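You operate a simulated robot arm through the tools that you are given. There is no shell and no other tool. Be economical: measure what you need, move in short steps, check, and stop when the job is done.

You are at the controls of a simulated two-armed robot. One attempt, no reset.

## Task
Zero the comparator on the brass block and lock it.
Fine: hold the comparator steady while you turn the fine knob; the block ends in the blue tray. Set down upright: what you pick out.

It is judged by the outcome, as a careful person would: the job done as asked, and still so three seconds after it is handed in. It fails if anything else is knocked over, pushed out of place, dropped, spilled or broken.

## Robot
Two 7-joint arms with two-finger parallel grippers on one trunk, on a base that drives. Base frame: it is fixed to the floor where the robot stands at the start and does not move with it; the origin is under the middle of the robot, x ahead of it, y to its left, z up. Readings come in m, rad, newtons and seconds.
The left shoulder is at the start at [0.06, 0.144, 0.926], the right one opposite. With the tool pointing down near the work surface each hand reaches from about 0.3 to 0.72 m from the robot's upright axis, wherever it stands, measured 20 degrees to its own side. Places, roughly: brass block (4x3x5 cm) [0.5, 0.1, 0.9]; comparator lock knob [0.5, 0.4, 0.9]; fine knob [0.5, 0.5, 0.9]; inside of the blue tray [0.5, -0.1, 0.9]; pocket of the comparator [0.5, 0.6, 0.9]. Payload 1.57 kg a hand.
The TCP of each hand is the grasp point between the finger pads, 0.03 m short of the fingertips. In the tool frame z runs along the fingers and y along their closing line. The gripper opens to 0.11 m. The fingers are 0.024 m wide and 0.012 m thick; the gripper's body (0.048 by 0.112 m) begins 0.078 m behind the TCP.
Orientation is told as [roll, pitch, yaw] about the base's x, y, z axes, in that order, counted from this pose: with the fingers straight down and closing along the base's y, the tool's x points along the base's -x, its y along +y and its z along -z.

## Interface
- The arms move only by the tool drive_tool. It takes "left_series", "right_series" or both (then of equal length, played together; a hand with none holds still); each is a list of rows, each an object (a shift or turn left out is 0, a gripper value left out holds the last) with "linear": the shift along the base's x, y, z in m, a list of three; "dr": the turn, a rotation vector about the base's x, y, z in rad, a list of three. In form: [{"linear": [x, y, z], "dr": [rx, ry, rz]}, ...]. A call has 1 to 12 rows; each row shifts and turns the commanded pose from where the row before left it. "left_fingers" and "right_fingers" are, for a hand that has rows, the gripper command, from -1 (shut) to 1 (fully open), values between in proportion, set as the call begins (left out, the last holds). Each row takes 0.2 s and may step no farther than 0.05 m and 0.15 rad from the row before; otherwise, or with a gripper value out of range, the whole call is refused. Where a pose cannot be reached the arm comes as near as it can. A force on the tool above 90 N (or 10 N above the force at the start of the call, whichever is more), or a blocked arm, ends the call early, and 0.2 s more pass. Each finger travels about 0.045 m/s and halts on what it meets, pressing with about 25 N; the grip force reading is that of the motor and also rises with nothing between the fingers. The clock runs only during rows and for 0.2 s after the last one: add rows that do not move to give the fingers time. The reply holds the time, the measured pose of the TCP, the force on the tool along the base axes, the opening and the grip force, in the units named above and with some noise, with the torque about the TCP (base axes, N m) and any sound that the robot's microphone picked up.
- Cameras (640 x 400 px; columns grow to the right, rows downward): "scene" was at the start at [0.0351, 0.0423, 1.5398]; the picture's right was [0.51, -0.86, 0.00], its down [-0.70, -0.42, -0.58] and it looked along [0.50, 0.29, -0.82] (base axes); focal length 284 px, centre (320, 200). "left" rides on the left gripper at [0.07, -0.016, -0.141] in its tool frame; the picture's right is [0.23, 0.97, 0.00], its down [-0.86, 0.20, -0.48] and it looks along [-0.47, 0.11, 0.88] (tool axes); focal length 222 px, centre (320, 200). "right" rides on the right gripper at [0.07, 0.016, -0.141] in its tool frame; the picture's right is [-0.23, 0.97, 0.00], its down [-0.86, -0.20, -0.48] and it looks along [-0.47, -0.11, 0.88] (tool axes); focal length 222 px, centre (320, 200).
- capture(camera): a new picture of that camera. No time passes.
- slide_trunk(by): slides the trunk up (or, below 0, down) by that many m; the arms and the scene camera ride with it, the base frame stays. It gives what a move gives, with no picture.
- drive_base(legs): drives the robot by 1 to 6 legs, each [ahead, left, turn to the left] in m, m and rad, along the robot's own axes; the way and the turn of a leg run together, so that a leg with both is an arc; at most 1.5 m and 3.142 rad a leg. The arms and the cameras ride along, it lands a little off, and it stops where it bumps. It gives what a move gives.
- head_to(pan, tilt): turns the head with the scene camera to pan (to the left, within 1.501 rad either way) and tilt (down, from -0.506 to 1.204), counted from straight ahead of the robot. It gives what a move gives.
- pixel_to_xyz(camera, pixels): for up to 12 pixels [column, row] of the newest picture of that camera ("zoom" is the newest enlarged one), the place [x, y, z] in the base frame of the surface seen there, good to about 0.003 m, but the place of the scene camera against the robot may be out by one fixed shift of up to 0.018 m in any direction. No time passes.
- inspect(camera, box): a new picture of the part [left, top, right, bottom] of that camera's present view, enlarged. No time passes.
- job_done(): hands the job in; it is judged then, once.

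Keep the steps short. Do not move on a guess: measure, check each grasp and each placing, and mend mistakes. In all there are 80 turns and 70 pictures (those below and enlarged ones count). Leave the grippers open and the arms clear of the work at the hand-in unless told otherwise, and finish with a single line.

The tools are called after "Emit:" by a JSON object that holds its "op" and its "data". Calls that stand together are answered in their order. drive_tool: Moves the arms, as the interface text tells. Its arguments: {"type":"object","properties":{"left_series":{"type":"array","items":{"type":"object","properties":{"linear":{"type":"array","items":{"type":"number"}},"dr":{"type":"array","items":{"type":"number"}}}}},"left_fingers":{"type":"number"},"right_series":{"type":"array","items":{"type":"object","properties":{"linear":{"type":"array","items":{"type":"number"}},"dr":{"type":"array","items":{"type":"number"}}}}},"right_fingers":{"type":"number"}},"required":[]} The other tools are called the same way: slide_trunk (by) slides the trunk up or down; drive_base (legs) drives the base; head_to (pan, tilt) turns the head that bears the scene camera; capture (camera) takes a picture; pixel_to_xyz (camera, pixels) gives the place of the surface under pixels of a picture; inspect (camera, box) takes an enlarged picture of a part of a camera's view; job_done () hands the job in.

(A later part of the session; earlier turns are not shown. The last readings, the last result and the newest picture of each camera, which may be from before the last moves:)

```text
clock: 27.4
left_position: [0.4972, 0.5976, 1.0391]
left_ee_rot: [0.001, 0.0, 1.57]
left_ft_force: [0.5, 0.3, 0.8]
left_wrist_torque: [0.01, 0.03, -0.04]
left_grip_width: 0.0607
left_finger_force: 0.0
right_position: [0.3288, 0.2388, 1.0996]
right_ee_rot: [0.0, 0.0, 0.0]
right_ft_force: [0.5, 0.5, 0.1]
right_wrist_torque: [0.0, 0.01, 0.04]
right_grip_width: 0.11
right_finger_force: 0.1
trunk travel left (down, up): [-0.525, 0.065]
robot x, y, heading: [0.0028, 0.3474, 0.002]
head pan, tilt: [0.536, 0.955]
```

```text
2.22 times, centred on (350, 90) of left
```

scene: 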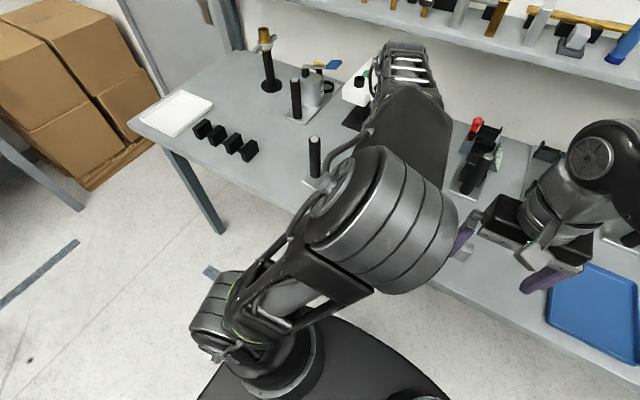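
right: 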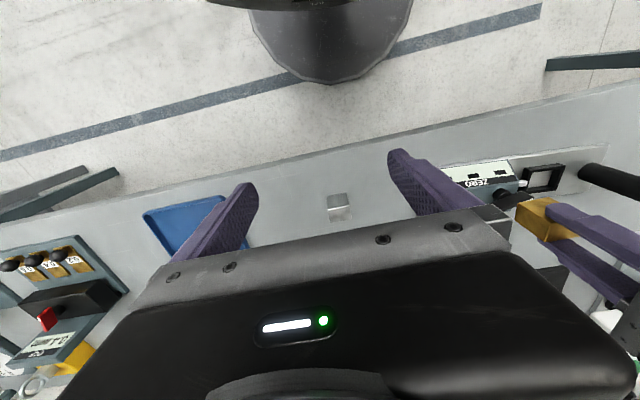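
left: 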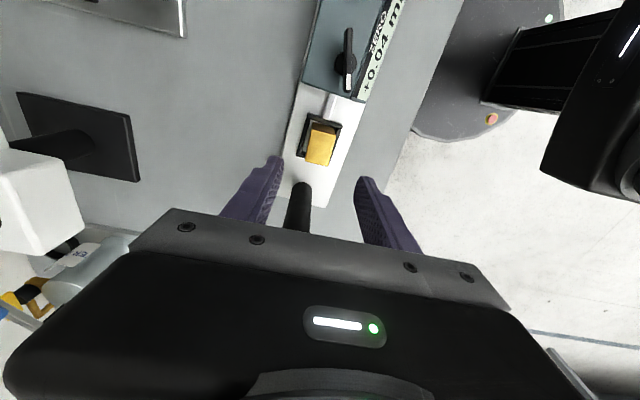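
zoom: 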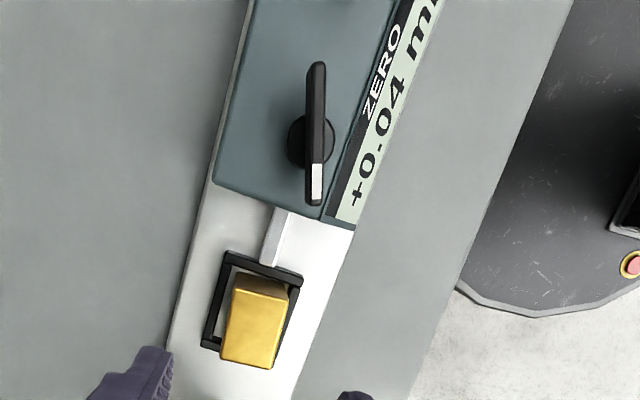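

Reading is +0.04 mm. Next: hold the comparator by its post with the left hand. Raise, turn the left hand back to yaw 0 and move toward the post.

Emit:
{"op": "drive_tool", "data": {"left_fingers": 1, "left_series": [{"linear": [0, 0, 0.04]}, {"linear": [-0.01, 0.005, 0.02], "dr": [0, 0, -0.1428]}, {"linear": [-0.01, 0.005, 0], "dr": [0, 0, -0.1428]}, {"linear": [-0.01, 0.005, 0], "dr": [0, 0, -0.1428]}, {"linear": [-0.01, 0.005, 0], "dr": [0, 0, -0.1428]}, {"linear": [0, 0.01, 0], "dr": [0, 0, -0.1428]}, {"linear": [0, 0.01, 0], "dr": [0, 0, -0.1428]}, {"linear": [0, 0.01, 0], "dr": [0, 0, -0.1428]}, {"linear": [0, 0.01, 0], "dr": [0, 0, -0.1428]}, {"linear": [0, 0.01, 0], "dr": [0, 0, -0.1428]}, {"linear": [0, 0.01, 0], "dr": [0, 0, -0.1428]}, {"dr": [0, 0, -0.1428]}]}}

Emit:
{"op": "capture", "data": {"camera": "left"}}

Emit:
{"op": "capture", "data": {"camera": "scene"}}

```text
clock: 30.0
left_position: [0.4572, 0.6768, 1.0997]
left_ee_rot: [0.0, 0.002, -0.002]
left_ft_force: [0.4, 0.5, 0.4]
left_wrist_torque: [-0.01, 0.02, 0.02]
left_grip_width: 0.11
left_finger_force: 0.1
right_position: [0.3275, 0.2392, 1.0997]
right_ee_rot: [-0.001, 0.0, 0.0]
right_ft_force: [-0.1, -0.6, 0.3]
right_wrist_torque: [0.0, -0.02, 0.01]
right_grip_width: 0.1104
right_finger_force: 0.2
trunk travel left (down, up): [-0.525, 0.065]
robot x, y, heading: [0.0019, 0.3472, 0.0]
head pan, tilt: [0.536, 0.955]
```

```text
36 pictures are left
```

left: 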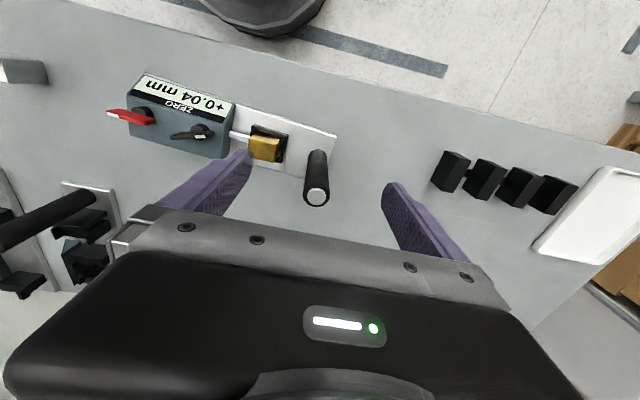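

```text
35 pictures are left
```

scene: 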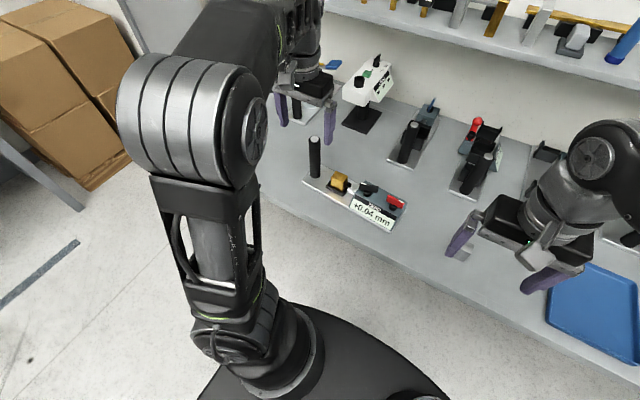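

Both cameras show "+0.04 mm". Measuring post and knobs in the left view.

Emit:
{"op": "pixel_to_xyz", "data": {"camera": "left", "pixels": [[317, 198], [310, 198], [325, 198], [316, 175], [318, 155], [178, 136], [205, 130], [190, 133], [110, 114], [150, 120], [130, 118], [264, 150]]}}

Emit:
{"op": "inspect", "data": {"camera": "left", "box": [96, 64, 248, 164]}}

Emit:
{"op": "pixel_to_xyz", "data": {"camera": "zoom", "pixels": [[330, 298], [400, 290], [440, 272], [480, 260], [60, 195], [120, 215], [200, 225], [240, 230], [430, 290], [180, 205]]}}

```text
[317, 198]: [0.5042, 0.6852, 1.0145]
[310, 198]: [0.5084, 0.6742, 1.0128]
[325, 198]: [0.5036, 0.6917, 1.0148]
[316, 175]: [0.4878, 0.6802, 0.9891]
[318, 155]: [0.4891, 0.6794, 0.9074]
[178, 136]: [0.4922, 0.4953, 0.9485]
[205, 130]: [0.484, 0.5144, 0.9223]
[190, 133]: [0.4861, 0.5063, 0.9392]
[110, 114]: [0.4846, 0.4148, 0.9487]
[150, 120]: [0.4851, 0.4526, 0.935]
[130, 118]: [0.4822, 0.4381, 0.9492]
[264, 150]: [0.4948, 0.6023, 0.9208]
```

```text
4.00 times, centred on (172, 114) of left
```

zoom: 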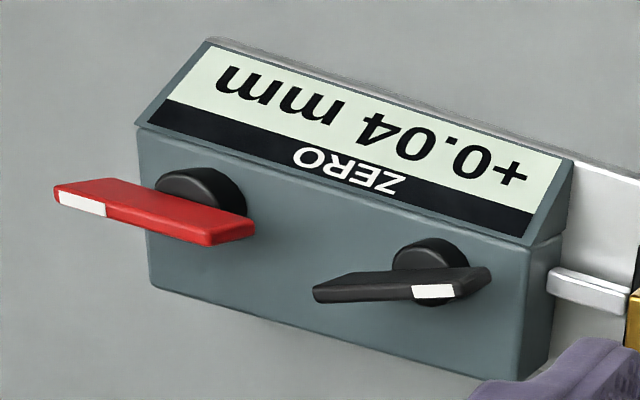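

```text
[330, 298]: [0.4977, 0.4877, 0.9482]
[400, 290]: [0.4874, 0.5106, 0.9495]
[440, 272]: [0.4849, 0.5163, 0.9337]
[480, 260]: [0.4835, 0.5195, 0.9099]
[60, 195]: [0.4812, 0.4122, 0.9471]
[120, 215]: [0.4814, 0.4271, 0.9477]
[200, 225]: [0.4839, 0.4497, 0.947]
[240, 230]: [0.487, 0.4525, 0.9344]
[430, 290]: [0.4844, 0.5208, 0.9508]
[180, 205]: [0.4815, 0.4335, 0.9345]
```

Post axis about (0.503, 0.683), top 1.0145. Fine-knob paddle centre ~(0.490,0.507), top z 0.949, turned about 0.35 rad from y. Move the left hand over the post and down with fingers open along y.

Emit:
{"op": "drive_tool", "data": {"left_series": [{"linear": [0.023, 0.003, 0]}, {"linear": [0.023, 0.003, 0]}, {}]}}

Emit:
{"op": "capture", "data": {"camera": "left"}}

Emit:
{"op": "pixel_to_xyz", "data": {"camera": "left", "pixels": [[317, 170], [317, 175], [317, 180], [312, 175], [322, 175]]}}

```text
clock: 30.8
left_position: [0.4986, 0.6802, 1.0973]
left_ee_rot: [0.002, -0.003, 0.0]
left_ft_force: [-0.3, 0.2, 0.1]
left_wrist_torque: [0.0, -0.02, -0.03]
left_grip_width: 0.1099
left_finger_force: 0.1
left hand out of reach, approached as far as the arm can: row 2
right_position: [0.3275, 0.2394, 1.1004]
right_ee_rot: [0.001, 0.0, 0.001]
right_ft_force: [0.8, -0.4, -0.3]
right_wrist_torque: [0.0, 0.0, 0.0]
right_grip_width: 0.1099
right_finger_force: 0.1
trunk travel left (down, up): [-0.525, 0.065]
robot x, y, heading: [-0.0038, 0.3484, 0.003]
head pan, tilt: [0.536, 0.955]
```

```text
33 pictures are left
```

left: 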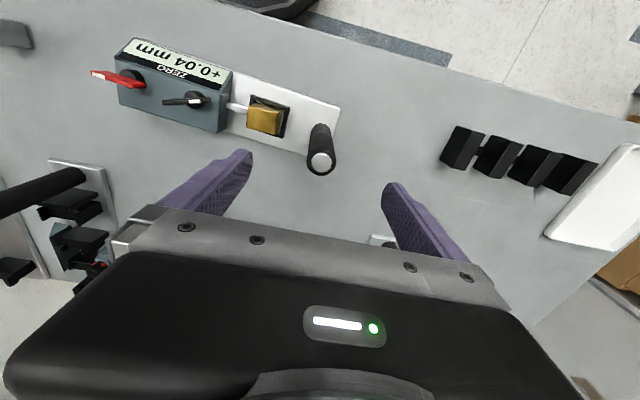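

```text
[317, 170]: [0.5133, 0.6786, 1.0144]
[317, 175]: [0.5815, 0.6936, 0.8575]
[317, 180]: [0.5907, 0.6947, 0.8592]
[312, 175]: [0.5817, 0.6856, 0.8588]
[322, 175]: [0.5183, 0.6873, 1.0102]
```

Emit:
{"op": "pixel_to_xyz", "data": {"camera": "left", "pixels": [[320, 162], [312, 162], [330, 162], [320, 153], [320, 170]]}}

```text
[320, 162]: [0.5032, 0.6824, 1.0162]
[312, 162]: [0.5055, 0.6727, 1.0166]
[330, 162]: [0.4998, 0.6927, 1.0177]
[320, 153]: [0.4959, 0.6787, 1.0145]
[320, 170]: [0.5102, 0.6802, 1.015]
```

Post centre (0.503, 0.682). Lower around it to z≈0.985 and close.

Emit:
{"op": "drive_tool", "data": {"left_series": [{"linear": [0, 0.002, -0.035]}, {"linear": [0.004, 0, -0.035]}, {"linear": [0, 0, -0.042]}, {}]}}

```text
clock: 31.8
left_position: [0.4935, 0.6666, 1.0057]
left_ee_rot: [0.0, 0.0, 0.002]
left_ft_force: [0.0, 0.5, 0.1]
left_wrist_torque: [0.02, -0.02, 0.01]
left_grip_width: 0.1099
left_finger_force: 0.0
left hand out of reach, approached as far as the arm can: row 2, 3
right_position: [0.3286, 0.238, 1.099]
right_ee_rot: [0.002, 0.0, 0.003]
right_ft_force: [-0.7, -0.7, 0.1]
right_wrist_torque: [0.0, 0.01, -0.01]
right_grip_width: 0.1103
right_finger_force: 0.0
trunk travel left (down, up): [-0.525, 0.065]
robot x, y, heading: [-0.0038, 0.3478, -0.0]
head pan, tilt: [0.536, 0.955]
```

Reach limit again; raise clear of the post and drive the base 0.12 m left.

Emit:
{"op": "drive_tool", "data": {"left_series": [{"linear": [0, 0, 0.045]}, {"linear": [0, 0, 0.045]}, {}]}}

Emit:
{"op": "drive_base", "data": {"legs": [[0, 0.12, 0]]}}

```text
clock: 32.6
left_position: [0.4958, 0.6649, 1.0982]
left_ee_rot: [0.002, -0.002, 0.002]
left_ft_force: [0.2, -0.9, -1.2]
left_wrist_torque: [0.03, 0.0, 0.01]
left_grip_width: 0.1102
left_finger_force: 0.1
right_position: [0.3282, 0.2385, 1.0989]
right_ee_rot: [0.002, 0.0, -0.001]
right_ft_force: [0.7, 0.3, 0.4]
right_wrist_torque: [0.0, -0.01, -0.02]
right_grip_width: 0.1099
right_finger_force: 0.1
trunk travel left (down, up): [-0.525, 0.065]
robot x, y, heading: [-0.0006, 0.3471, -0.001]
head pan, tilt: [0.536, 0.955]
```

```text
clock: 33.8
left_position: [0.4945, 0.7863, 1.0976]
left_ee_rot: [-0.002, -0.001, 0.001]
left_ft_force: [1.0, 1.1, -0.1]
left_wrist_torque: [-0.03, -0.02, 0.0]
left_grip_width: 0.1101
left_finger_force: 0.1
right_position: [0.3281, 0.3585, 1.0987]
right_ee_rot: [-0.002, 0.001, 0.003]
right_ft_force: [0.3, -0.1, 0.2]
right_wrist_torque: [-0.01, 0.01, 0.02]
right_grip_width: 0.1102
right_finger_force: 0.0
trunk travel left (down, up): [-0.525, 0.065]
robot x, y, heading: [-0.0003, 0.471, 0.001]
head pan, tilt: [0.536, 0.955]
```

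Now back over the post (Δ +0.0085, −0.104).

Emit:
{"op": "drive_tool", "data": {"left_series": [{"linear": [0.0028, -0.035, 0]}, {"linear": [0.0028, -0.035, 0]}, {"linear": [0.0029, -0.034, 0]}, {}]}}

Emit:
{"op": "drive_tool", "data": {"left_series": [{"linear": [0, 0, -0.035]}, {}]}}

Emit:
{"op": "capture", "data": {"camera": "left"}}

```text
clock: 34.8
left_position: [0.5032, 0.6816, 1.0982]
left_ee_rot: [0.001, -0.001, 0.003]
left_ft_force: [0.7, 0.2, 0.4]
left_wrist_torque: [-0.01, -0.02, -0.04]
left_grip_width: 0.1101
left_finger_force: 0.0
right_position: [0.3286, 0.3577, 1.0994]
right_ee_rot: [-0.001, 0.001, 0.003]
right_ft_force: [0.1, 0.7, -0.2]
right_wrist_torque: [0.01, -0.02, 0.0]
right_grip_width: 0.1101
right_finger_force: 0.0
trunk travel left (down, up): [-0.525, 0.065]
robot x, y, heading: [0.0014, 0.4664, 0.001]
head pan, tilt: [0.536, 0.955]
```

```text
clock: 35.4
left_position: [0.5037, 0.6809, 1.0617]
left_ee_rot: [0.0, -0.002, 0.002]
left_ft_force: [-0.2, -0.4, 0.0]
left_wrist_torque: [0.0, 0.02, 0.02]
left_grip_width: 0.1101
left_finger_force: 0.0
right_position: [0.328, 0.3581, 1.0987]
right_ee_rot: [0.0, 0.0, 0.002]
right_ft_force: [0.3, -0.3, -0.3]
right_wrist_torque: [-0.02, -0.03, -0.02]
right_grip_width: 0.11
right_finger_force: 0.0
trunk travel left (down, up): [-0.525, 0.065]
robot x, y, heading: [-0.0004, 0.4662, -0.001]
head pan, tilt: [0.536, 0.955]
```

```text
32 pictures are left
```

left: 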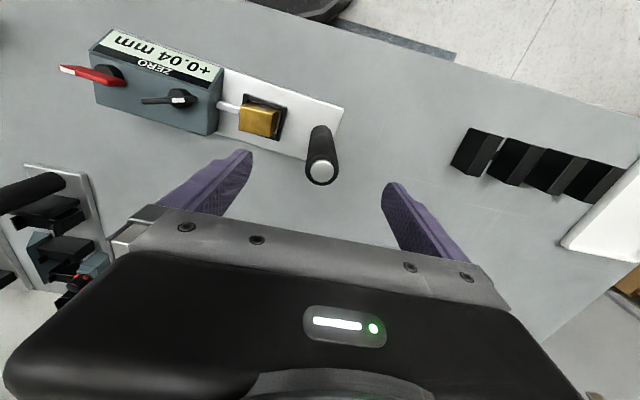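

Post is centred between the fingers. Down to 0.985 and close.

Emit:
{"op": "drive_tool", "data": {"left_series": [{"linear": [-0.0005, 0.001, -0.04]}, {"linear": [0, 0, -0.036]}, {}]}}

Emit:
{"op": "drive_tool", "data": {"left_fingers": -1, "left_series": [{}, {}, {}, {}, {}, {}]}}

Emit:
{"op": "capture", "data": {"camera": "left"}}

Emit:
{"op": "capture", "data": {"camera": "scene"}}

```text
clock: 36.2
left_position: [0.5026, 0.6822, 0.9871]
left_ee_rot: [-0.001, -0.002, 0.003]
left_ft_force: [0.5, 0.0, 0.3]
left_wrist_torque: [-0.02, 0.01, -0.01]
left_grip_width: 0.11
left_finger_force: 0.0
right_position: [0.3269, 0.3572, 1.0997]
right_ee_rot: [0.001, 0.0, 0.002]
right_ft_force: [-0.3, -0.2, -0.2]
right_wrist_torque: [-0.04, -0.01, 0.01]
right_grip_width: 0.1099
right_finger_force: 0.0
trunk travel left (down, up): [-0.525, 0.065]
robot x, y, heading: [-0.0014, 0.4695, 0.001]
head pan, tilt: [0.536, 0.955]
```

```text
clock: 37.6
left_position: [0.5023, 0.6837, 0.9876]
left_ee_rot: [0.001, -0.002, 0.001]
left_ft_force: [0.4, 4.9, 2.0]
left_wrist_torque: [-0.06, 0.02, 0.05]
left_grip_width: 0.0318
left_finger_force: 25.9
right_position: [0.3281, 0.3574, 1.0993]
right_ee_rot: [0.0, 0.001, 0.001]
right_ft_force: [-0.2, -0.1, 0.5]
right_wrist_torque: [-0.07, 0.01, 0.01]
right_grip_width: 0.1099
right_finger_force: 0.0
trunk travel left (down, up): [-0.525, 0.065]
robot x, y, heading: [0.0002, 0.4647, 0.003]
head pan, tilt: [0.536, 0.955]
```

```text
31 pictures are left
```

left: 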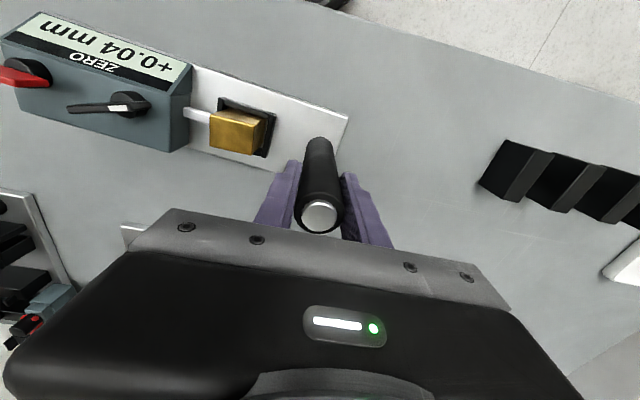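

```text
30 pictures are left
```

scene: 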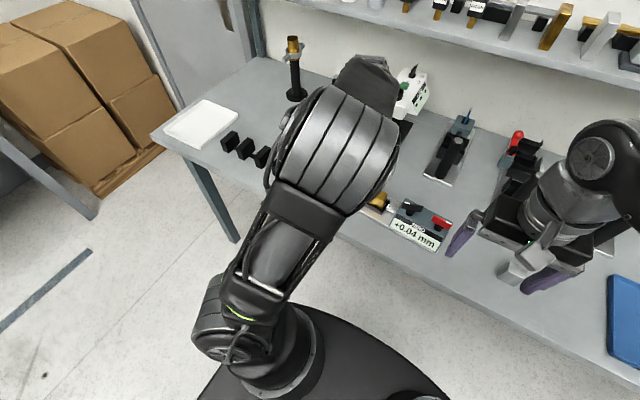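

Post held (32 mm), display visible. Measuring the fine knob accurately from this view.

Emit:
{"op": "inspect", "data": {"camera": "left", "box": [60, 80, 156, 140]}}

Emit:
{"op": "pixel_to_xyz", "data": {"camera": "zoom", "pixels": [[60, 180], [100, 178], [200, 180], [300, 182], [400, 185], [420, 160], [450, 130], [500, 130], [440, 80], [550, 130]]}}

```text
6.67 times, centred on (108, 110) of left
```

zoom: 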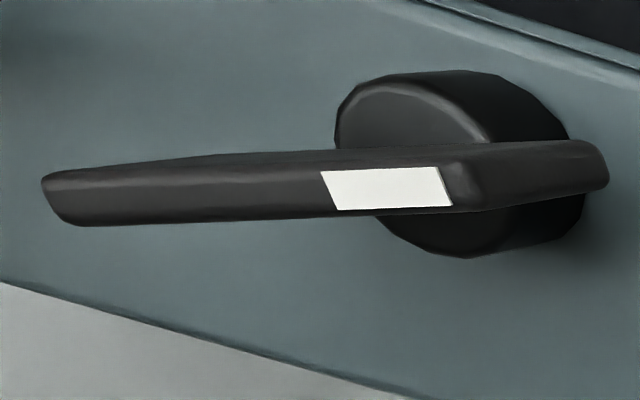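

```text
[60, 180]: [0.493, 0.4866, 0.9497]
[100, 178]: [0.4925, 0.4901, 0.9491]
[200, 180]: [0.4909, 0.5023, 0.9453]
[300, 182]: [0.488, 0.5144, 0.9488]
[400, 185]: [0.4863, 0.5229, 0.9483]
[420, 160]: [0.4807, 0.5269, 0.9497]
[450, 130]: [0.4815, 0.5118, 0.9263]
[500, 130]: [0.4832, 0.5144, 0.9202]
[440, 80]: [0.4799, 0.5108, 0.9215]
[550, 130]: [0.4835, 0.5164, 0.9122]
```

Fine-knob paddle: centre ~(0.489,0.505), turned ~0.2 rad from +y, top 0.949. I'll turn the right hand to yaw ≈1.77 (camera away from the left hand) in free space.

Emit:
{"op": "drive_tool", "data": {"right_series": [{"dr": [0, 0, 0.1475]}, {"dr": [0, 0, 0.1475]}, {"dr": [0, 0, 0.1475]}, {"dr": [0, 0, 0.1475]}, {"dr": [0, 0, 0.1475]}, {"dr": [0, 0, 0.1475]}, {"dr": [0, 0, 0.1475]}, {"dr": [0, 0, 0.1475]}, {"dr": [0, 0, 0.1475]}, {"dr": [0, 0, 0.1475]}, {"dr": [0, 0, 0.1475]}, {"dr": [0, 0, 0.1475]}]}}

Emit:
{"op": "drive_tool", "data": {"right_series": [{"linear": [0.03, 0.03, 0]}, {"linear": [0.03, 0.03, 0]}, {"linear": [0.03, 0.03, 0]}, {"linear": [0.03, 0.03, 0]}, {"linear": [0.041, 0.028, 0]}, {}]}}

Emit:
{"op": "capture", "data": {"camera": "right"}}

```text
clock: 40.2
left_position: [0.5035, 0.6832, 0.9867]
left_ee_rot: [-0.001, -0.002, 0.002]
left_ft_force: [1.2, 5.8, 2.9]
left_wrist_torque: [0.01, 0.02, 0.14]
left_grip_width: 0.0318
left_finger_force: 25.2
right_position: [0.3276, 0.3568, 1.0992]
right_ee_rot: [0.0, -0.001, 1.775]
right_ft_force: [1.3, 0.2, -0.8]
right_wrist_torque: [0.0, -0.02, 0.0]
right_grip_width: 0.1101
right_finger_force: 0.1
trunk travel left (down, up): [-0.525, 0.065]
robot x, y, heading: [-0.0014, 0.4661, 0.002]
head pan, tilt: [0.536, 0.955]
```

```text
clock: 41.6
left_position: [0.5029, 0.6808, 0.9858]
left_ee_rot: [0.001, -0.002, -0.001]
left_ft_force: [1.6, -1.0, 0.5]
left_wrist_torque: [-0.15, 0.27, 0.19]
left_grip_width: 0.0317
left_finger_force: 25.0
right_position: [0.4673, 0.492, 1.0997]
right_ee_rot: [-0.003, 0.001, 1.771]
right_ft_force: [0.0, -0.6, -0.2]
right_wrist_torque: [-0.03, -0.04, 0.02]
right_grip_width: 0.1097
right_finger_force: 0.0
right hand out of reach, approached as far as the arm can: row 5
trunk travel left (down, up): [-0.525, 0.065]
robot x, y, heading: [-0.0044, 0.4654, 0.001]
head pan, tilt: [0.536, 0.955]
```

```text
28 pictures are left
```

right: 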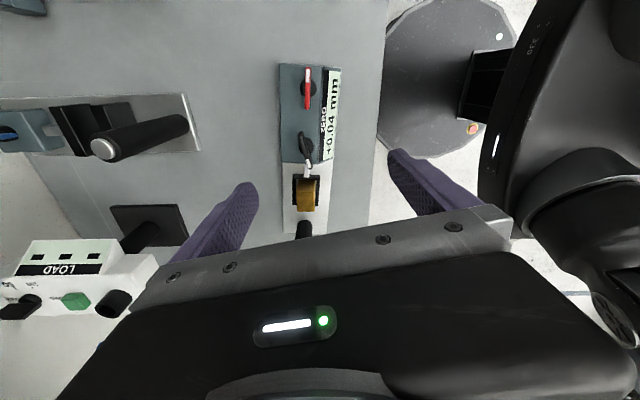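

Good view; the paddle is at (305,145). Come down to z 1.0 while moving to the knob axis.

Emit:
{"op": "drive_tool", "data": {"right_series": [{"linear": [0, 0, -0.045]}, {"linear": [0.011, 0.006, -0.03]}, {"linear": [0.011, 0.007, -0.025]}, {}]}}

Emit:
{"op": "capture", "data": {"camera": "right"}}

```text
clock: 42.6
left_position: [0.5019, 0.6835, 0.9876]
left_ee_rot: [0.002, -0.001, 0.002]
left_ft_force: [0.3, 0.7, -0.5]
left_wrist_torque: [-0.13, -0.05, -0.02]
left_grip_width: 0.0316
left_finger_force: 24.8
right_position: [0.4899, 0.5033, 0.9983]
right_ee_rot: [-0.003, -0.001, 1.771]
right_ft_force: [0.7, 0.0, 0.5]
right_wrist_torque: [-0.01, 0.0, -0.01]
right_grip_width: 0.1102
right_finger_force: 0.1
trunk travel left (down, up): [-0.525, 0.065]
robot x, y, heading: [0.0017, 0.4667, -0.002]
head pan, tilt: [0.536, 0.955]
```

```text
27 pictures are left
```

right: 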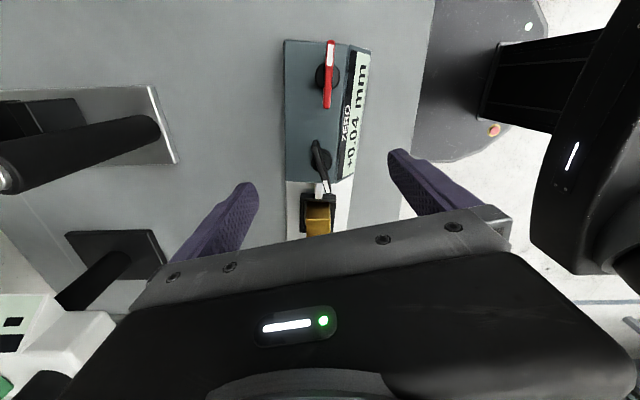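

Emit:
{"op": "inspect", "data": {"camera": "right", "box": [280, 125, 376, 205]}}

Emit:
{"op": "pixel_to_xyz", "data": {"camera": "right", "pixels": [[314, 145], [317, 155], [319, 165], [322, 175], [325, 185], [328, 190], [330, 50], [329, 70], [328, 100], [322, 160]]}}

```text
5.00 times, centred on (328, 165) of right
```

zoom: 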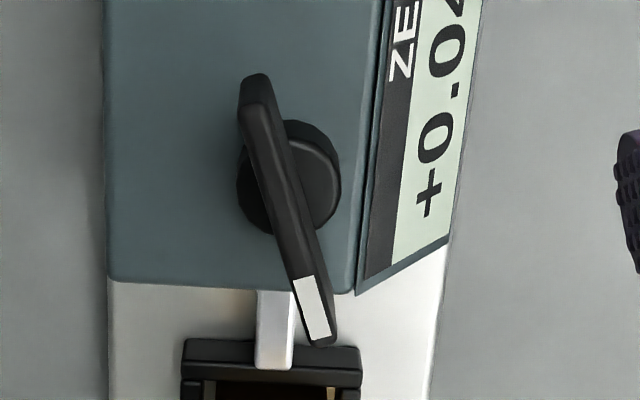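

```text
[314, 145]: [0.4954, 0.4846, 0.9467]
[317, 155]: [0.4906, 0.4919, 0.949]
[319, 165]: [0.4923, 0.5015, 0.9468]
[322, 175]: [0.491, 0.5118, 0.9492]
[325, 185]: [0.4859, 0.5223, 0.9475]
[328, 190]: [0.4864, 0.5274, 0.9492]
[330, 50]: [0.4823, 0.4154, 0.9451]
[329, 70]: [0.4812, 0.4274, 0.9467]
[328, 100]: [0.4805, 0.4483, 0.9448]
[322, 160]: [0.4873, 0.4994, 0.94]
```

Paddle centre (0.491,0.506), angle 0.21 – matches. Lower to 0.962 and close.

Emit:
{"op": "drive_tool", "data": {"right_series": [{"linear": [0.001, 0.0025, -0.02]}, {"linear": [0, 0, -0.016]}, {}]}}

Emit:
{"op": "drive_tool", "data": {"right_fingers": -1, "right_series": [{}, {}, {}, {}, {}, {}, {}]}}

Emit:
{"op": "capture", "data": {"camera": "right"}}

```text
clock: 43.4
left_position: [0.503, 0.6829, 0.9861]
left_ee_rot: [0.002, -0.003, 0.001]
left_ft_force: [-1.0, 1.5, 0.3]
left_wrist_torque: [0.01, -0.08, 0.09]
left_grip_width: 0.0316
left_finger_force: 25.4
right_position: [0.4923, 0.5067, 0.963]
right_ee_rot: [-0.001, -0.001, 1.772]
right_ft_force: [0.3, 1.0, 0.5]
right_wrist_torque: [0.0, 0.0, -0.02]
right_grip_width: 0.1101
right_finger_force: 0.0
trunk travel left (down, up): [-0.525, 0.065]
robot x, y, heading: [-0.0006, 0.4626, 0.002]
head pan, tilt: [0.536, 0.955]
```

```text
clock: 45.0
left_position: [0.5023, 0.6824, 0.9867]
left_ee_rot: [-0.001, -0.003, 0.003]
left_ft_force: [7.5, 2.8, 0.0]
left_wrist_torque: [-0.2, 0.29, 0.67]
left_grip_width: 0.0316
left_finger_force: 25.1
right_position: [0.4903, 0.5063, 0.9633]
right_ee_rot: [0.0, 0.001, 1.771]
right_ft_force: [-11.2, -1.9, 6.6]
right_wrist_torque: [-0.55, 0.22, -0.06]
right_grip_width: 0.0057
right_finger_force: 22.8
trunk travel left (down, up): [-0.525, 0.065]
robot x, y, heading: [0.0016, 0.4652, 0.001]
head pan, tilt: [0.536, 0.955]
```

```text
25 pictures are left
```

right: 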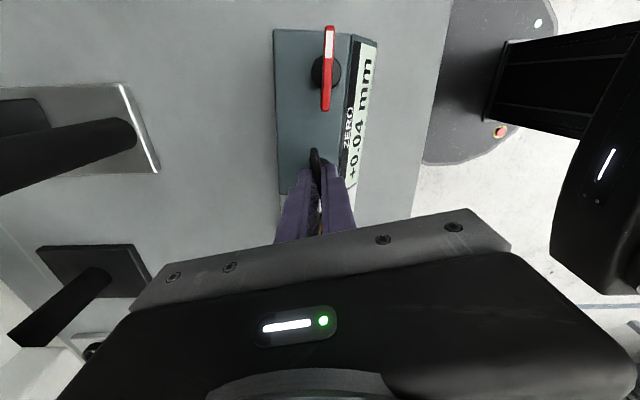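

Paddle gripped, display readable in this view. Relieve 1 mm side load and turn +0.1 rad as a trial.

Emit:
{"op": "drive_tool", "data": {"right_series": [{"linear": [-0.001, 0, 0]}, {"dr": [0, 0, 0.05]}, {"dr": [0, 0, 0.05]}, {}]}}

Emit:
{"op": "inspect", "data": {"camera": "right", "box": [270, 20, 400, 220]}}

```text
clock: 46.0
left_position: [0.5022, 0.6837, 0.9863]
left_ee_rot: [0.0, -0.003, 0.003]
left_ft_force: [1.1, 7.2, 0.2]
left_wrist_torque: [-0.08, -0.75, 0.19]
left_grip_width: 0.0316
left_finger_force: 24.7
right_position: [0.4915, 0.5065, 0.9621]
right_ee_rot: [-0.001, 0.0, 1.871]
right_ft_force: [1.6, -5.4, 0.3]
right_wrist_torque: [0.31, 0.13, -0.03]
right_grip_width: 0.0058
right_finger_force: 24.9
trunk travel left (down, up): [-0.525, 0.065]
robot x, y, heading: [-0.0016, 0.4644, 0.001]
head pan, tilt: [0.536, 0.955]
```

```text
2.00 times, centred on (335, 120) of right
```

zoom: 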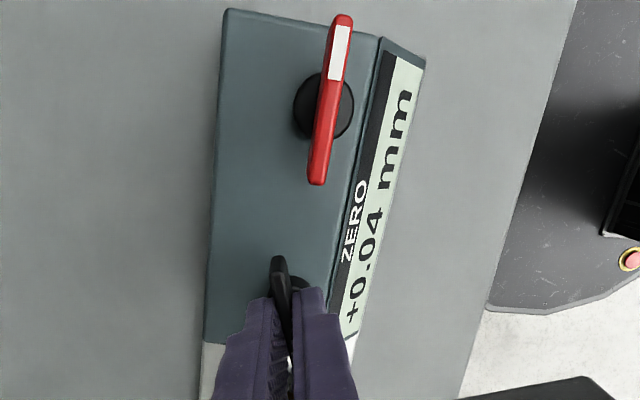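

Still +0.04. Turn another +0.2 rad.

Emit:
{"op": "drive_tool", "data": {"right_series": [{"dr": [0, 0, 0.1]}, {"dr": [0, 0, 0.1]}, {}]}}

Emit:
{"op": "inspect", "data": {"camera": "right", "box": [270, 20, 400, 220]}}

```text
clock: 46.8
left_position: [0.5036, 0.6834, 0.9858]
left_ee_rot: [-0.001, 0.0, 0.001]
left_ft_force: [-3.4, 7.8, 4.9]
left_wrist_torque: [0.03, -0.46, -0.34]
left_grip_width: 0.0317
left_finger_force: 25.4
right_position: [0.491, 0.5071, 0.9619]
right_ee_rot: [0.001, 0.002, 2.073]
right_ft_force: [6.7, -4.3, -0.2]
right_wrist_torque: [-0.39, -0.35, -0.03]
right_grip_width: 0.0057
right_finger_force: 25.2
trunk travel left (down, up): [-0.525, 0.065]
robot x, y, heading: [-0.0022, 0.4676, 0.004]
head pan, tilt: [0.536, 0.955]
```

```text
2.00 times, centred on (335, 120) of right
```

zoom: 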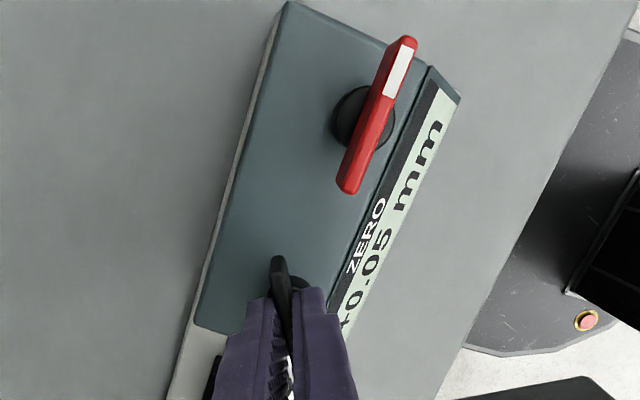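

+0.05: wrong way, ~0.03–0.05 mm/rad. Turn back −0.9 rad and read.

Emit:
{"op": "drive_tool", "data": {"right_series": [{"dr": [0, 0, -0.1]}, {"dr": [0, 0, -0.1]}, {"dr": [0, 0, -0.1]}, {"dr": [0, 0, -0.1]}, {"dr": [0, 0, -0.1]}, {"dr": [0, 0, -0.1]}, {"dr": [0, 0, -0.1]}, {"dr": [0, 0, -0.1]}, {"dr": [0, 0, -0.1]}, {}]}}

Emit:
{"op": "capture", "data": {"camera": "right"}}

```text
clock: 49.0
left_position: [0.5034, 0.6835, 0.9873]
left_ee_rot: [0.002, -0.001, 0.001]
left_ft_force: [6.8, 14.5, 0.1]
left_wrist_torque: [-0.05, 0.15, 0.53]
left_grip_width: 0.0319
left_finger_force: 25.2
right_position: [0.4913, 0.5071, 0.9633]
right_ee_rot: [0.0, 0.003, 1.169]
right_ft_force: [-9.0, -16.1, 1.2]
right_wrist_torque: [-0.35, 0.18, 0.0]
right_grip_width: 0.0057
right_finger_force: 25.1
trunk travel left (down, up): [-0.525, 0.065]
robot x, y, heading: [0.0012, 0.4685, 0.002]
head pan, tilt: [0.536, 0.955]
```

```text
22 pictures are left
```

right: 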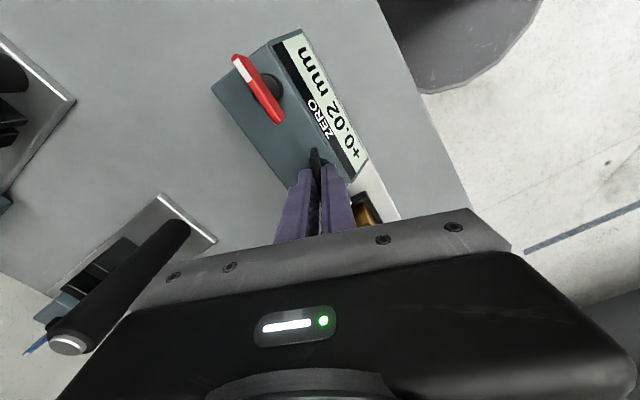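

+0.02 at yaw 1.169, so about 0.035 mm/rad. Relieve the side load and turn −0.5 more.

Emit:
{"op": "drive_tool", "data": {"right_series": [{"linear": [-0.0005, -0.001, 0]}, {"dr": [0, 0, -0.1]}, {"dr": [0, 0, -0.1]}, {"dr": [0, 0, -0.1]}, {"dr": [0, 0, -0.1]}, {"dr": [0, 0, -0.1]}, {}]}}

Emit:
{"op": "inspect", "data": {"camera": "right", "box": [180, 10, 420, 210]}}

```text
clock: 50.6
left_position: [0.5027, 0.6819, 0.9876]
left_ee_rot: [-0.001, -0.003, 0.0]
left_ft_force: [5.8, 8.9, -0.6]
left_wrist_torque: [0.05, -0.05, 0.49]
left_grip_width: 0.0317
left_finger_force: 25.1
right_position: [0.4898, 0.5066, 0.9619]
right_ee_rot: [-0.001, 0.001, 0.67]
right_ft_force: [-6.5, -7.8, -0.1]
right_wrist_torque: [-0.08, 0.01, 0.0]
right_grip_width: 0.006
right_finger_force: 25.0
trunk travel left (down, up): [-0.525, 0.065]
robot x, y, heading: [0.0016, 0.4704, -0.0]
head pan, tilt: [0.536, 0.955]
```

```text
2.00 times, centred on (300, 110) of right
```

zoom: 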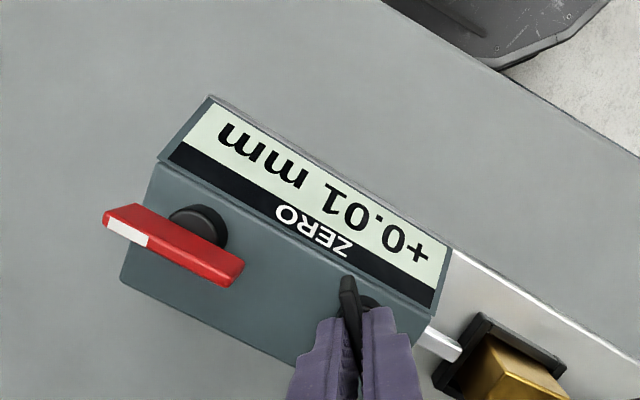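

+0.01. Next −0.2.

Emit:
{"op": "drive_tool", "data": {"right_series": [{"linear": [-0.0005, -0.0007, 0], "dr": [0, 0, -0.07]}, {"dr": [0, 0, -0.07]}, {"dr": [0, 0, -0.06]}, {}]}}

Emit:
{"op": "inspect", "data": {"camera": "right", "box": [180, 10, 420, 210]}}

```text
clock: 51.6
left_position: [0.5022, 0.6817, 0.987]
left_ee_rot: [-0.002, -0.002, 0.0]
left_ft_force: [1.6, -1.5, 6.0]
left_wrist_torque: [0.23, -0.15, 0.18]
left_grip_width: 0.0316
left_finger_force: 25.0
right_position: [0.4904, 0.5061, 0.9624]
right_ee_rot: [0.001, 0.001, 0.469]
right_ft_force: [-1.7, 4.4, -1.4]
right_wrist_torque: [0.06, -0.05, 0.03]
right_grip_width: 0.0058
right_finger_force: 25.2
trunk travel left (down, up): [-0.525, 0.065]
robot x, y, heading: [-0.0002, 0.4686, 0.006]
head pan, tilt: [0.536, 0.955]
```

```text
2.00 times, centred on (300, 110) of right
```

zoom: 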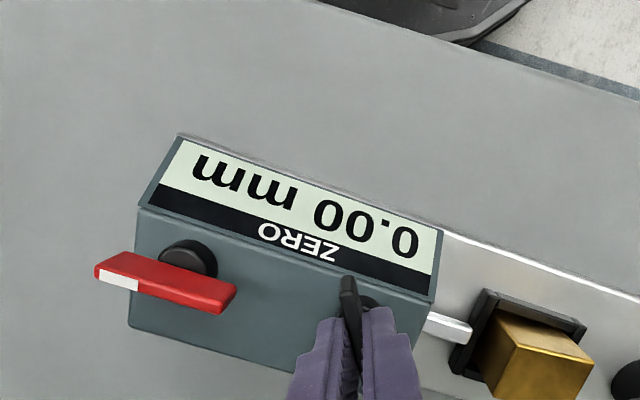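

0.00 at yaw 0.469. From the transitions the true zero lies ~0.30–0.51; I'll centre at ~0.41 and then release the knob and check.

Emit:
{"op": "drive_tool", "data": {"right_series": [{"dr": [0, 0, -0.06]}, {}]}}

Emit:
{"op": "drive_tool", "data": {"right_fingers": 0.0, "right_series": [{}, {}, {}, {}]}}

Emit:
{"op": "drive_tool", "data": {"right_series": [{"linear": [0, 0, 0.03]}, {"linear": [0, 0, 0.03]}, {}]}}

Emit:
{"op": "capture", "data": {"camera": "right"}}

```text
clock: 52.2
left_position: [0.5043, 0.6812, 0.986]
left_ee_rot: [-0.003, -0.001, 0.0]
left_ft_force: [-0.2, -4.8, 7.9]
left_wrist_torque: [-0.14, 0.06, 0.02]
left_grip_width: 0.0315
left_finger_force: 24.9
right_position: [0.4897, 0.5071, 0.963]
right_ee_rot: [0.002, 0.0, 0.41]
right_ft_force: [1.1, 8.7, -4.5]
right_wrist_torque: [0.02, 0.1, 0.02]
right_grip_width: 0.0057
right_finger_force: 25.0
trunk travel left (down, up): [-0.525, 0.065]
robot x, y, heading: [0.0023, 0.4672, -0.002]
head pan, tilt: [0.536, 0.955]
```

```text
clock: 53.2
left_position: [0.5027, 0.6815, 0.987]
left_ee_rot: [-0.002, -0.001, 0.002]
left_ft_force: [0.4, -4.9, -0.4]
left_wrist_torque: [-0.05, 0.0, 0.21]
left_grip_width: 0.0318
left_finger_force: 25.0
right_position: [0.4888, 0.5057, 0.9644]
right_ee_rot: [0.003, -0.001, 0.41]
right_ft_force: [0.4, -0.3, -0.1]
right_wrist_torque: [0.0, 0.0, 0.0]
right_grip_width: 0.0549
right_finger_force: 0.0
trunk travel left (down, up): [-0.525, 0.065]
robot x, y, heading: [-0.0019, 0.4616, -0.003]
head pan, tilt: [0.536, 0.955]
```

```text
clock: 54.0
left_position: [0.5031, 0.6826, 0.9872]
left_ee_rot: [-0.001, 0.0, 0.002]
left_ft_force: [-0.8, -4.2, 0.2]
left_wrist_torque: [-0.09, 0.02, 0.05]
left_grip_width: 0.0315
left_finger_force: 24.8
right_position: [0.4889, 0.5052, 1.0242]
right_ee_rot: [0.0, 0.001, 0.412]
right_ft_force: [-0.2, -0.3, -0.2]
right_wrist_torque: [-0.02, -0.02, 0.0]
right_grip_width: 0.055
right_finger_force: 0.2
trunk travel left (down, up): [-0.525, 0.065]
robot x, y, heading: [-0.0037, 0.4653, 0.0]
head pan, tilt: [0.536, 0.955]
```

```text
19 pictures are left
```

right: 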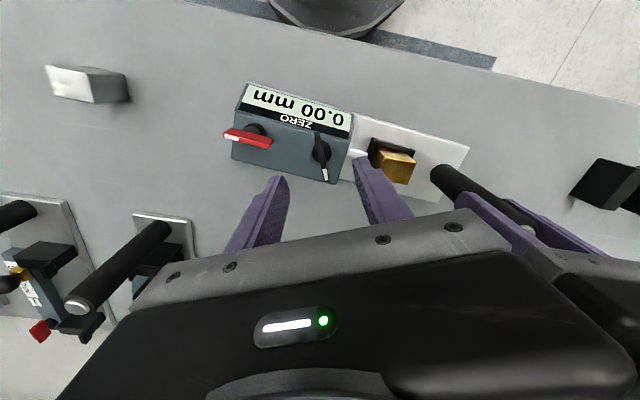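

Display holds at 0.00 mm with the knob released. Now the red lock knob (centre ~(0.4815,0.432), paddle along y): move over and turn the right hand to yaw 1.57.

Emit:
{"op": "drive_tool", "data": {"right_fingers": 0.3, "right_series": [{"linear": [-0.001, -0.01, 0.005], "dr": [0, 0, 0.145]}, {"linear": [-0.001, -0.01, 0], "dr": [0, 0, 0.145]}, {"linear": [-0.001, -0.01, 0], "dr": [0, 0, 0.145]}, {"linear": [-0.001, -0.01, 0], "dr": [0, 0, 0.145]}, {"linear": [-0.001, -0.01, 0], "dr": [0, 0, 0.145]}, {"linear": [-0.001, -0.01, 0], "dr": [0, 0, 0.145]}, {"linear": [-0.001, -0.01, 0], "dr": [0, 0, 0.145]}, {"linear": [0, -0.003, 0], "dr": [0, 0, 0.145]}, {}]}}

Emit:
{"op": "capture", "data": {"camera": "right"}}

```text
clock: 56.0
left_position: [0.5024, 0.6825, 0.9865]
left_ee_rot: [0.0, -0.002, 0.0]
left_ft_force: [-1.4, -1.4, 0.8]
left_wrist_torque: [-0.03, 0.03, 0.11]
left_grip_width: 0.0316
left_finger_force: 25.4
right_position: [0.4828, 0.4321, 1.0277]
right_ee_rot: [0.002, 0.0, 1.573]
right_ft_force: [-0.3, 0.3, 0.4]
right_wrist_torque: [0.03, -0.03, 0.05]
right_grip_width: 0.0714
right_finger_force: 0.1
trunk travel left (down, up): [-0.525, 0.065]
robot x, y, heading: [0.0023, 0.4664, -0.003]
head pan, tilt: [0.536, 0.955]
```

```text
18 pictures are left
```

right: 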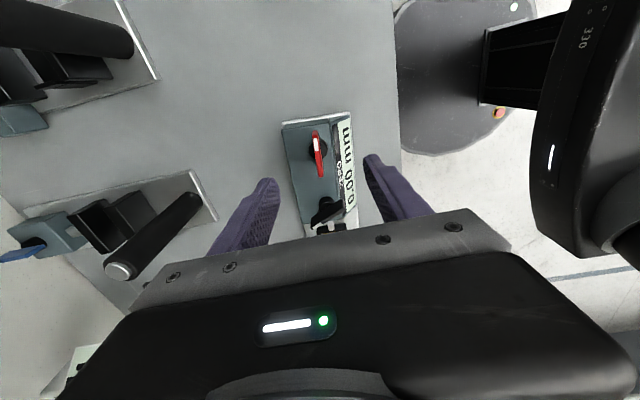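

Emit:
{"op": "pixel_to_xyz", "data": {"camera": "right", "pixels": [[315, 135], [316, 140], [318, 150], [319, 160], [320, 168], [321, 173]]}}

Emit:
{"op": "inspect", "data": {"camera": "right", "box": [275, 110, 371, 230]}}

```text
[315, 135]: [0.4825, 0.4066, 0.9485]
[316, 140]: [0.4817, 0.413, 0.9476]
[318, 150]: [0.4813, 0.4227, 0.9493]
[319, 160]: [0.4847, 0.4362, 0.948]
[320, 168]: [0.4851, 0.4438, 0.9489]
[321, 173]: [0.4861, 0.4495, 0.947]
```

```text
3.33 times, centred on (323, 170) of right
```

zoom: 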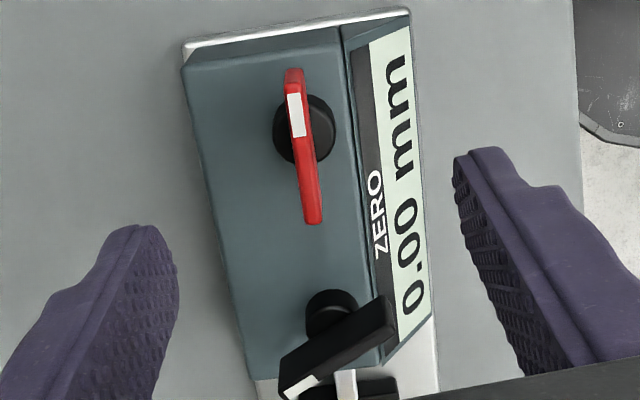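

Red paddle centre (0.484,0.429), angle −0.08. Align, lower to 0.963 and close.

Emit:
{"op": "drive_tool", "data": {"right_series": [{"linear": [0.001, -0.003, -0.03], "dr": [0, 0, -0.08]}, {"linear": [0, 0, -0.035]}, {}]}}

Emit:
{"op": "drive_tool", "data": {"right_fingers": -1, "right_series": [{}, {}, {}, {}, {}]}}

```text
clock: 56.8
left_position: [0.5034, 0.6824, 0.9865]
left_ee_rot: [-0.001, -0.001, 0.002]
left_ft_force: [-0.3, -0.8, 0.5]
left_wrist_torque: [-0.12, 0.13, -0.07]
left_grip_width: 0.0319
left_finger_force: 25.5
right_position: [0.4825, 0.4303, 0.9636]
right_ee_rot: [-0.001, 0.001, 1.49]
right_ft_force: [0.1, -0.3, -0.1]
right_wrist_torque: [-0.02, 0.02, 0.01]
right_grip_width: 0.0713
right_finger_force: 0.1
trunk travel left (down, up): [-0.525, 0.065]
robot x, y, heading: [0.0019, 0.4698, 0.002]
head pan, tilt: [0.536, 0.955]
```

```text
clock: 58.0
left_position: [0.5028, 0.6822, 0.9868]
left_ee_rot: [0.0, -0.001, 0.001]
left_ft_force: [-1.1, -0.8, 0.4]
left_wrist_torque: [-0.03, -0.29, -0.22]
left_grip_width: 0.0317
left_finger_force: 25.0
right_position: [0.4839, 0.4291, 0.9634]
right_ee_rot: [0.0, -0.001, 1.492]
right_ft_force: [4.6, 0.2, -0.4]
right_wrist_torque: [0.13, -0.08, -0.16]
right_grip_width: 0.0056
right_finger_force: 23.8
trunk travel left (down, up): [-0.525, 0.065]
robot x, y, heading: [0.0013, 0.4675, 0.005]
head pan, tilt: [0.536, 0.955]
```

Gripped. Try clockwise (negative) gently, 0.2 rad, watching torque.

Emit:
{"op": "drive_tool", "data": {"right_series": [{"dr": [0, 0, -0.07]}, {"dr": [0, 0, -0.07]}, {"dr": [0, 0, -0.06]}, {}]}}

Emit:
{"op": "inspect", "data": {"camera": "right", "box": [230, 80, 410, 230]}}

```text
clock: 59.0
left_position: [0.5025, 0.6822, 0.9872]
left_ee_rot: [0.0, -0.002, 0.0]
left_ft_force: [-0.4, -0.2, 1.0]
left_wrist_torque: [0.02, 0.13, 0.11]
left_grip_width: 0.0316
left_finger_force: 25.0
right_position: [0.4834, 0.4298, 0.9633]
right_ee_rot: [-0.001, -0.001, 1.289]
right_ft_force: [2.6, 0.0, 0.6]
right_wrist_torque: [-0.08, -0.08, 0.01]
right_grip_width: 0.0058
right_finger_force: 25.6
trunk travel left (down, up): [-0.525, 0.065]
robot x, y, heading: [-0.0009, 0.4737, 0.003]
head pan, tilt: [0.536, 0.955]
```

```text
2.67 times, centred on (320, 155) of right
```

zoom: 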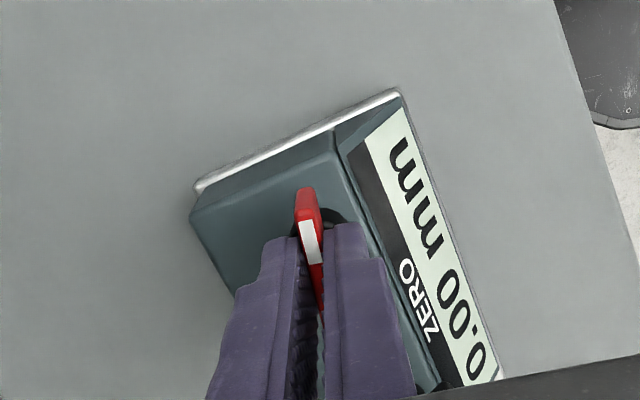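

It turns freely and stays 0.00. Continue clockwise in two stages, watching torque and sounds.

Emit:
{"op": "drive_tool", "data": {"right_series": [{"dr": [0, 0, -0.1]}, {"dr": [0, 0, -0.1]}, {"dr": [0, 0, -0.1]}, {"dr": [0, 0, -0.1]}, {"dr": [0, 0, -0.1]}, {"dr": [0, 0, -0.1]}, {}]}}

Emit:
{"op": "drive_tool", "data": {"right_series": [{"dr": [0, 0, -0.1]}, {"dr": [0, 0, -0.1]}, {"dr": [0, 0, -0.1]}, {"dr": [0, 0, -0.1]}, {"dr": [0, 0, -0.1]}, {}]}}

Emit:
{"op": "capture", "data": {"camera": "right"}}

```text
clock: 60.6
left_position: [0.5023, 0.6822, 0.9873]
left_ee_rot: [0.0, -0.002, 0.001]
left_ft_force: [4.7, -1.6, 0.7]
left_wrist_torque: [0.2, -0.19, 0.8]
left_grip_width: 0.0318
left_finger_force: 24.9
right_position: [0.4826, 0.4299, 0.9633]
right_ee_rot: [0.0, 0.001, 0.689]
right_ft_force: [-7.6, 1.4, 8.3]
right_wrist_torque: [-0.19, 0.47, 0.01]
right_grip_width: 0.0057
right_finger_force: 24.7
trunk travel left (down, up): [-0.525, 0.065]
robot x, y, heading: [-0.0012, 0.4671, 0.002]
head pan, tilt: [0.536, 0.955]
```

```text
clock: 62.0
left_position: [0.5022, 0.6812, 0.9859]
left_ee_rot: [0.0, 0.0, -0.001]
left_ft_force: [2.7, -5.6, 0.3]
left_wrist_torque: [0.14, -0.09, 0.63]
left_grip_width: 0.0319
left_finger_force: 24.5
right_position: [0.4832, 0.4299, 0.964]
right_ee_rot: [-0.001, 0.001, 0.19]
right_ft_force: [-5.9, 7.7, 5.2]
right_wrist_torque: [0.04, 0.65, 0.01]
right_grip_width: 0.0054
right_finger_force: 24.8
trunk travel left (down, up): [-0.525, 0.065]
robot x, y, heading: [-0.001, 0.4685, 0.0]
head pan, tilt: [0.536, 0.955]
```

```text
15 pictures are left
```

right: 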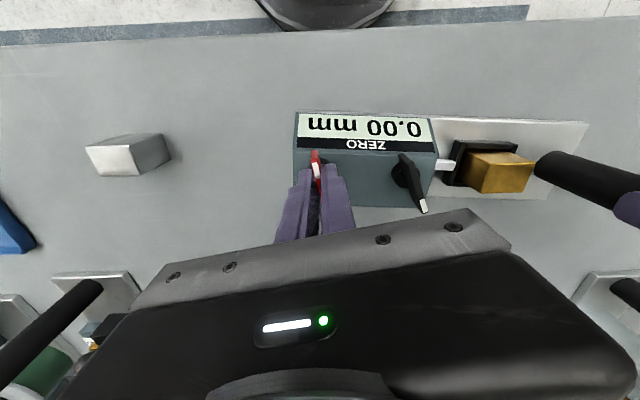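

No stop so far, reading stays 0.00. Continue clockwise in small bits until torque or a click.

Emit:
{"op": "drive_tool", "data": {"right_series": [{"dr": [0, 0, -0.1]}, {"dr": [0, 0, -0.1]}, {"dr": [0, 0, -0.07]}, {}]}}

Emit:
{"op": "drive_tool", "data": {"right_series": [{"dr": [0, 0, -0.1]}, {"dr": [0, 0, -0.1]}, {}]}}

Emit:
{"op": "capture", "data": {"camera": "right"}}

```text
clock: 63.0
left_position: [0.5028, 0.6809, 0.9866]
left_ee_rot: [-0.002, -0.002, 0.0]
left_ft_force: [-1.1, -11.9, -0.3]
left_wrist_torque: [0.24, -0.06, 0.12]
left_grip_width: 0.0318
left_finger_force: 24.9
right_position: [0.4833, 0.4313, 0.9622]
right_ee_rot: [0.003, -0.002, -0.079]
right_ft_force: [0.0, 15.4, 0.0]
right_wrist_torque: [0.27, -0.14, 0.11]
right_grip_width: 0.0057
right_finger_force: 24.8
trunk travel left (down, up): [-0.525, 0.065]
robot x, y, heading: [-0.0014, 0.4659, 0.006]
head pan, tilt: [0.536, 0.955]
```

```text
clock: 63.8
left_position: [0.5032, 0.6813, 0.9879]
left_ee_rot: [-0.002, -0.001, 0.0]
left_ft_force: [2.2, -15.4, -0.2]
left_wrist_torque: [0.18, 0.35, -0.1]
left_grip_width: 0.0318
left_finger_force: 25.8
right_position: [0.4825, 0.4304, 0.9628]
right_ee_rot: [0.004, 0.001, -0.28]
right_ft_force: [-3.5, 18.0, 1.2]
right_wrist_torque: [0.39, 0.17, 0.67]
right_grip_width: 0.0103
right_finger_force: 24.5
trunk travel left (down, up): [-0.525, 0.065]
robot x, y, heading: [-0.0014, 0.4681, 0.001]
head pan, tilt: [0.536, 0.955]
```

```text
14 pictures are left
```

right: 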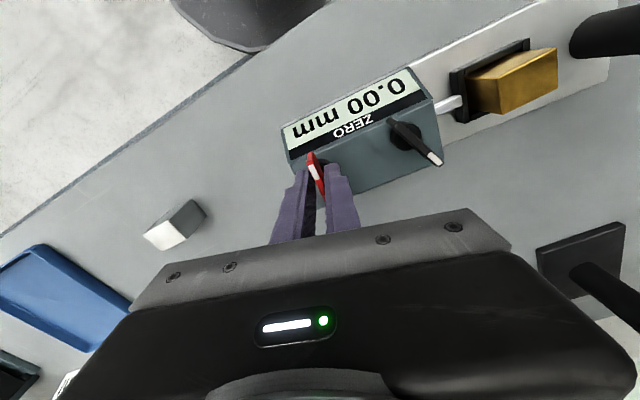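

At yaw ≈ −0.08 (exactly 90°) the knob hit its stop: torque 0.67 N·m and the paddle skewed in the fingers. Turn back to align, then release and lift.

Emit:
{"op": "drive_tool", "data": {"right_series": [{"linear": [0, 0.0012, 0], "dr": [0, 0, 0.09]}, {"dr": [0, 0, 0.09]}, {}]}}

Emit:
{"op": "drive_tool", "data": {"right_fingers": 0.0, "right_series": [{}, {}, {}, {}]}}

Emit:
{"op": "drive_tool", "data": {"right_series": [{"linear": [0, 0, 0.04]}, {"linear": [-0.01, 0, 0.045]}, {"linear": [-0.02, -0.02, 0.03]}, {}]}}

Emit:
{"op": "capture", "data": {"camera": "right"}}

```text
clock: 64.6
left_position: [0.5024, 0.6818, 0.9867]
left_ee_rot: [0.0, -0.002, 0.002]
left_ft_force: [1.4, -13.9, -0.1]
left_wrist_torque: [-0.2, -0.11, 0.04]
left_grip_width: 0.0317
left_finger_force: 25.0
right_position: [0.4846, 0.4297, 0.964]
right_ee_rot: [-0.001, -0.001, -0.097]
right_ft_force: [-1.0, 12.2, 5.1]
right_wrist_torque: [0.24, 0.02, 0.58]
right_grip_width: 0.0057
right_finger_force: 25.3
trunk travel left (down, up): [-0.525, 0.065]
robot x, y, heading: [-0.0036, 0.4664, 0.002]
head pan, tilt: [0.536, 0.955]
```

```text
clock: 65.6
left_position: [0.5021, 0.6827, 0.9868]
left_ee_rot: [0.003, -0.002, 0.002]
left_ft_force: [-0.3, 3.8, 2.0]
left_wrist_torque: [0.39, 0.67, 0.12]
left_grip_width: 0.0317
left_finger_force: 25.0
right_position: [0.484, 0.4308, 0.9631]
right_ee_rot: [0.0, 0.0, -0.1]
right_ft_force: [-0.1, 0.2, 0.1]
right_wrist_torque: [0.01, 0.03, -0.03]
right_grip_width: 0.055
right_finger_force: 0.1
trunk travel left (down, up): [-0.525, 0.065]
robot x, y, heading: [0.0019, 0.4667, 0.004]
head pan, tilt: [0.536, 0.955]
```

```text
clock: 66.6
left_position: [0.5011, 0.6809, 0.9861]
left_ee_rot: [0.0, 0.0, 0.003]
left_ft_force: [-2.7, -0.6, 0.4]
left_wrist_torque: [0.27, -0.25, 0.1]
left_grip_width: 0.032
left_finger_force: 25.0
right_position: [0.4527, 0.4099, 1.0786]
right_ee_rot: [-0.001, -0.001, -0.1]
right_ft_force: [0.2, -0.7, 0.3]
right_wrist_torque: [-0.02, 0.0, 0.02]
right_grip_width: 0.0548
right_finger_force: 0.0
trunk travel left (down, up): [-0.525, 0.065]
robot x, y, heading: [-0.0008, 0.4687, -0.003]
head pan, tilt: [0.536, 0.955]
```

```text
13 pictures are left
```

right: 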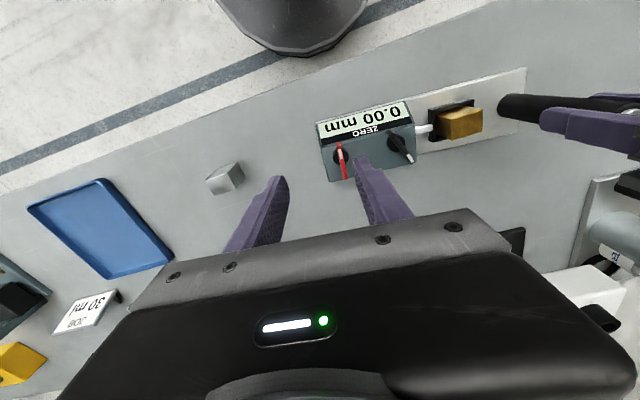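

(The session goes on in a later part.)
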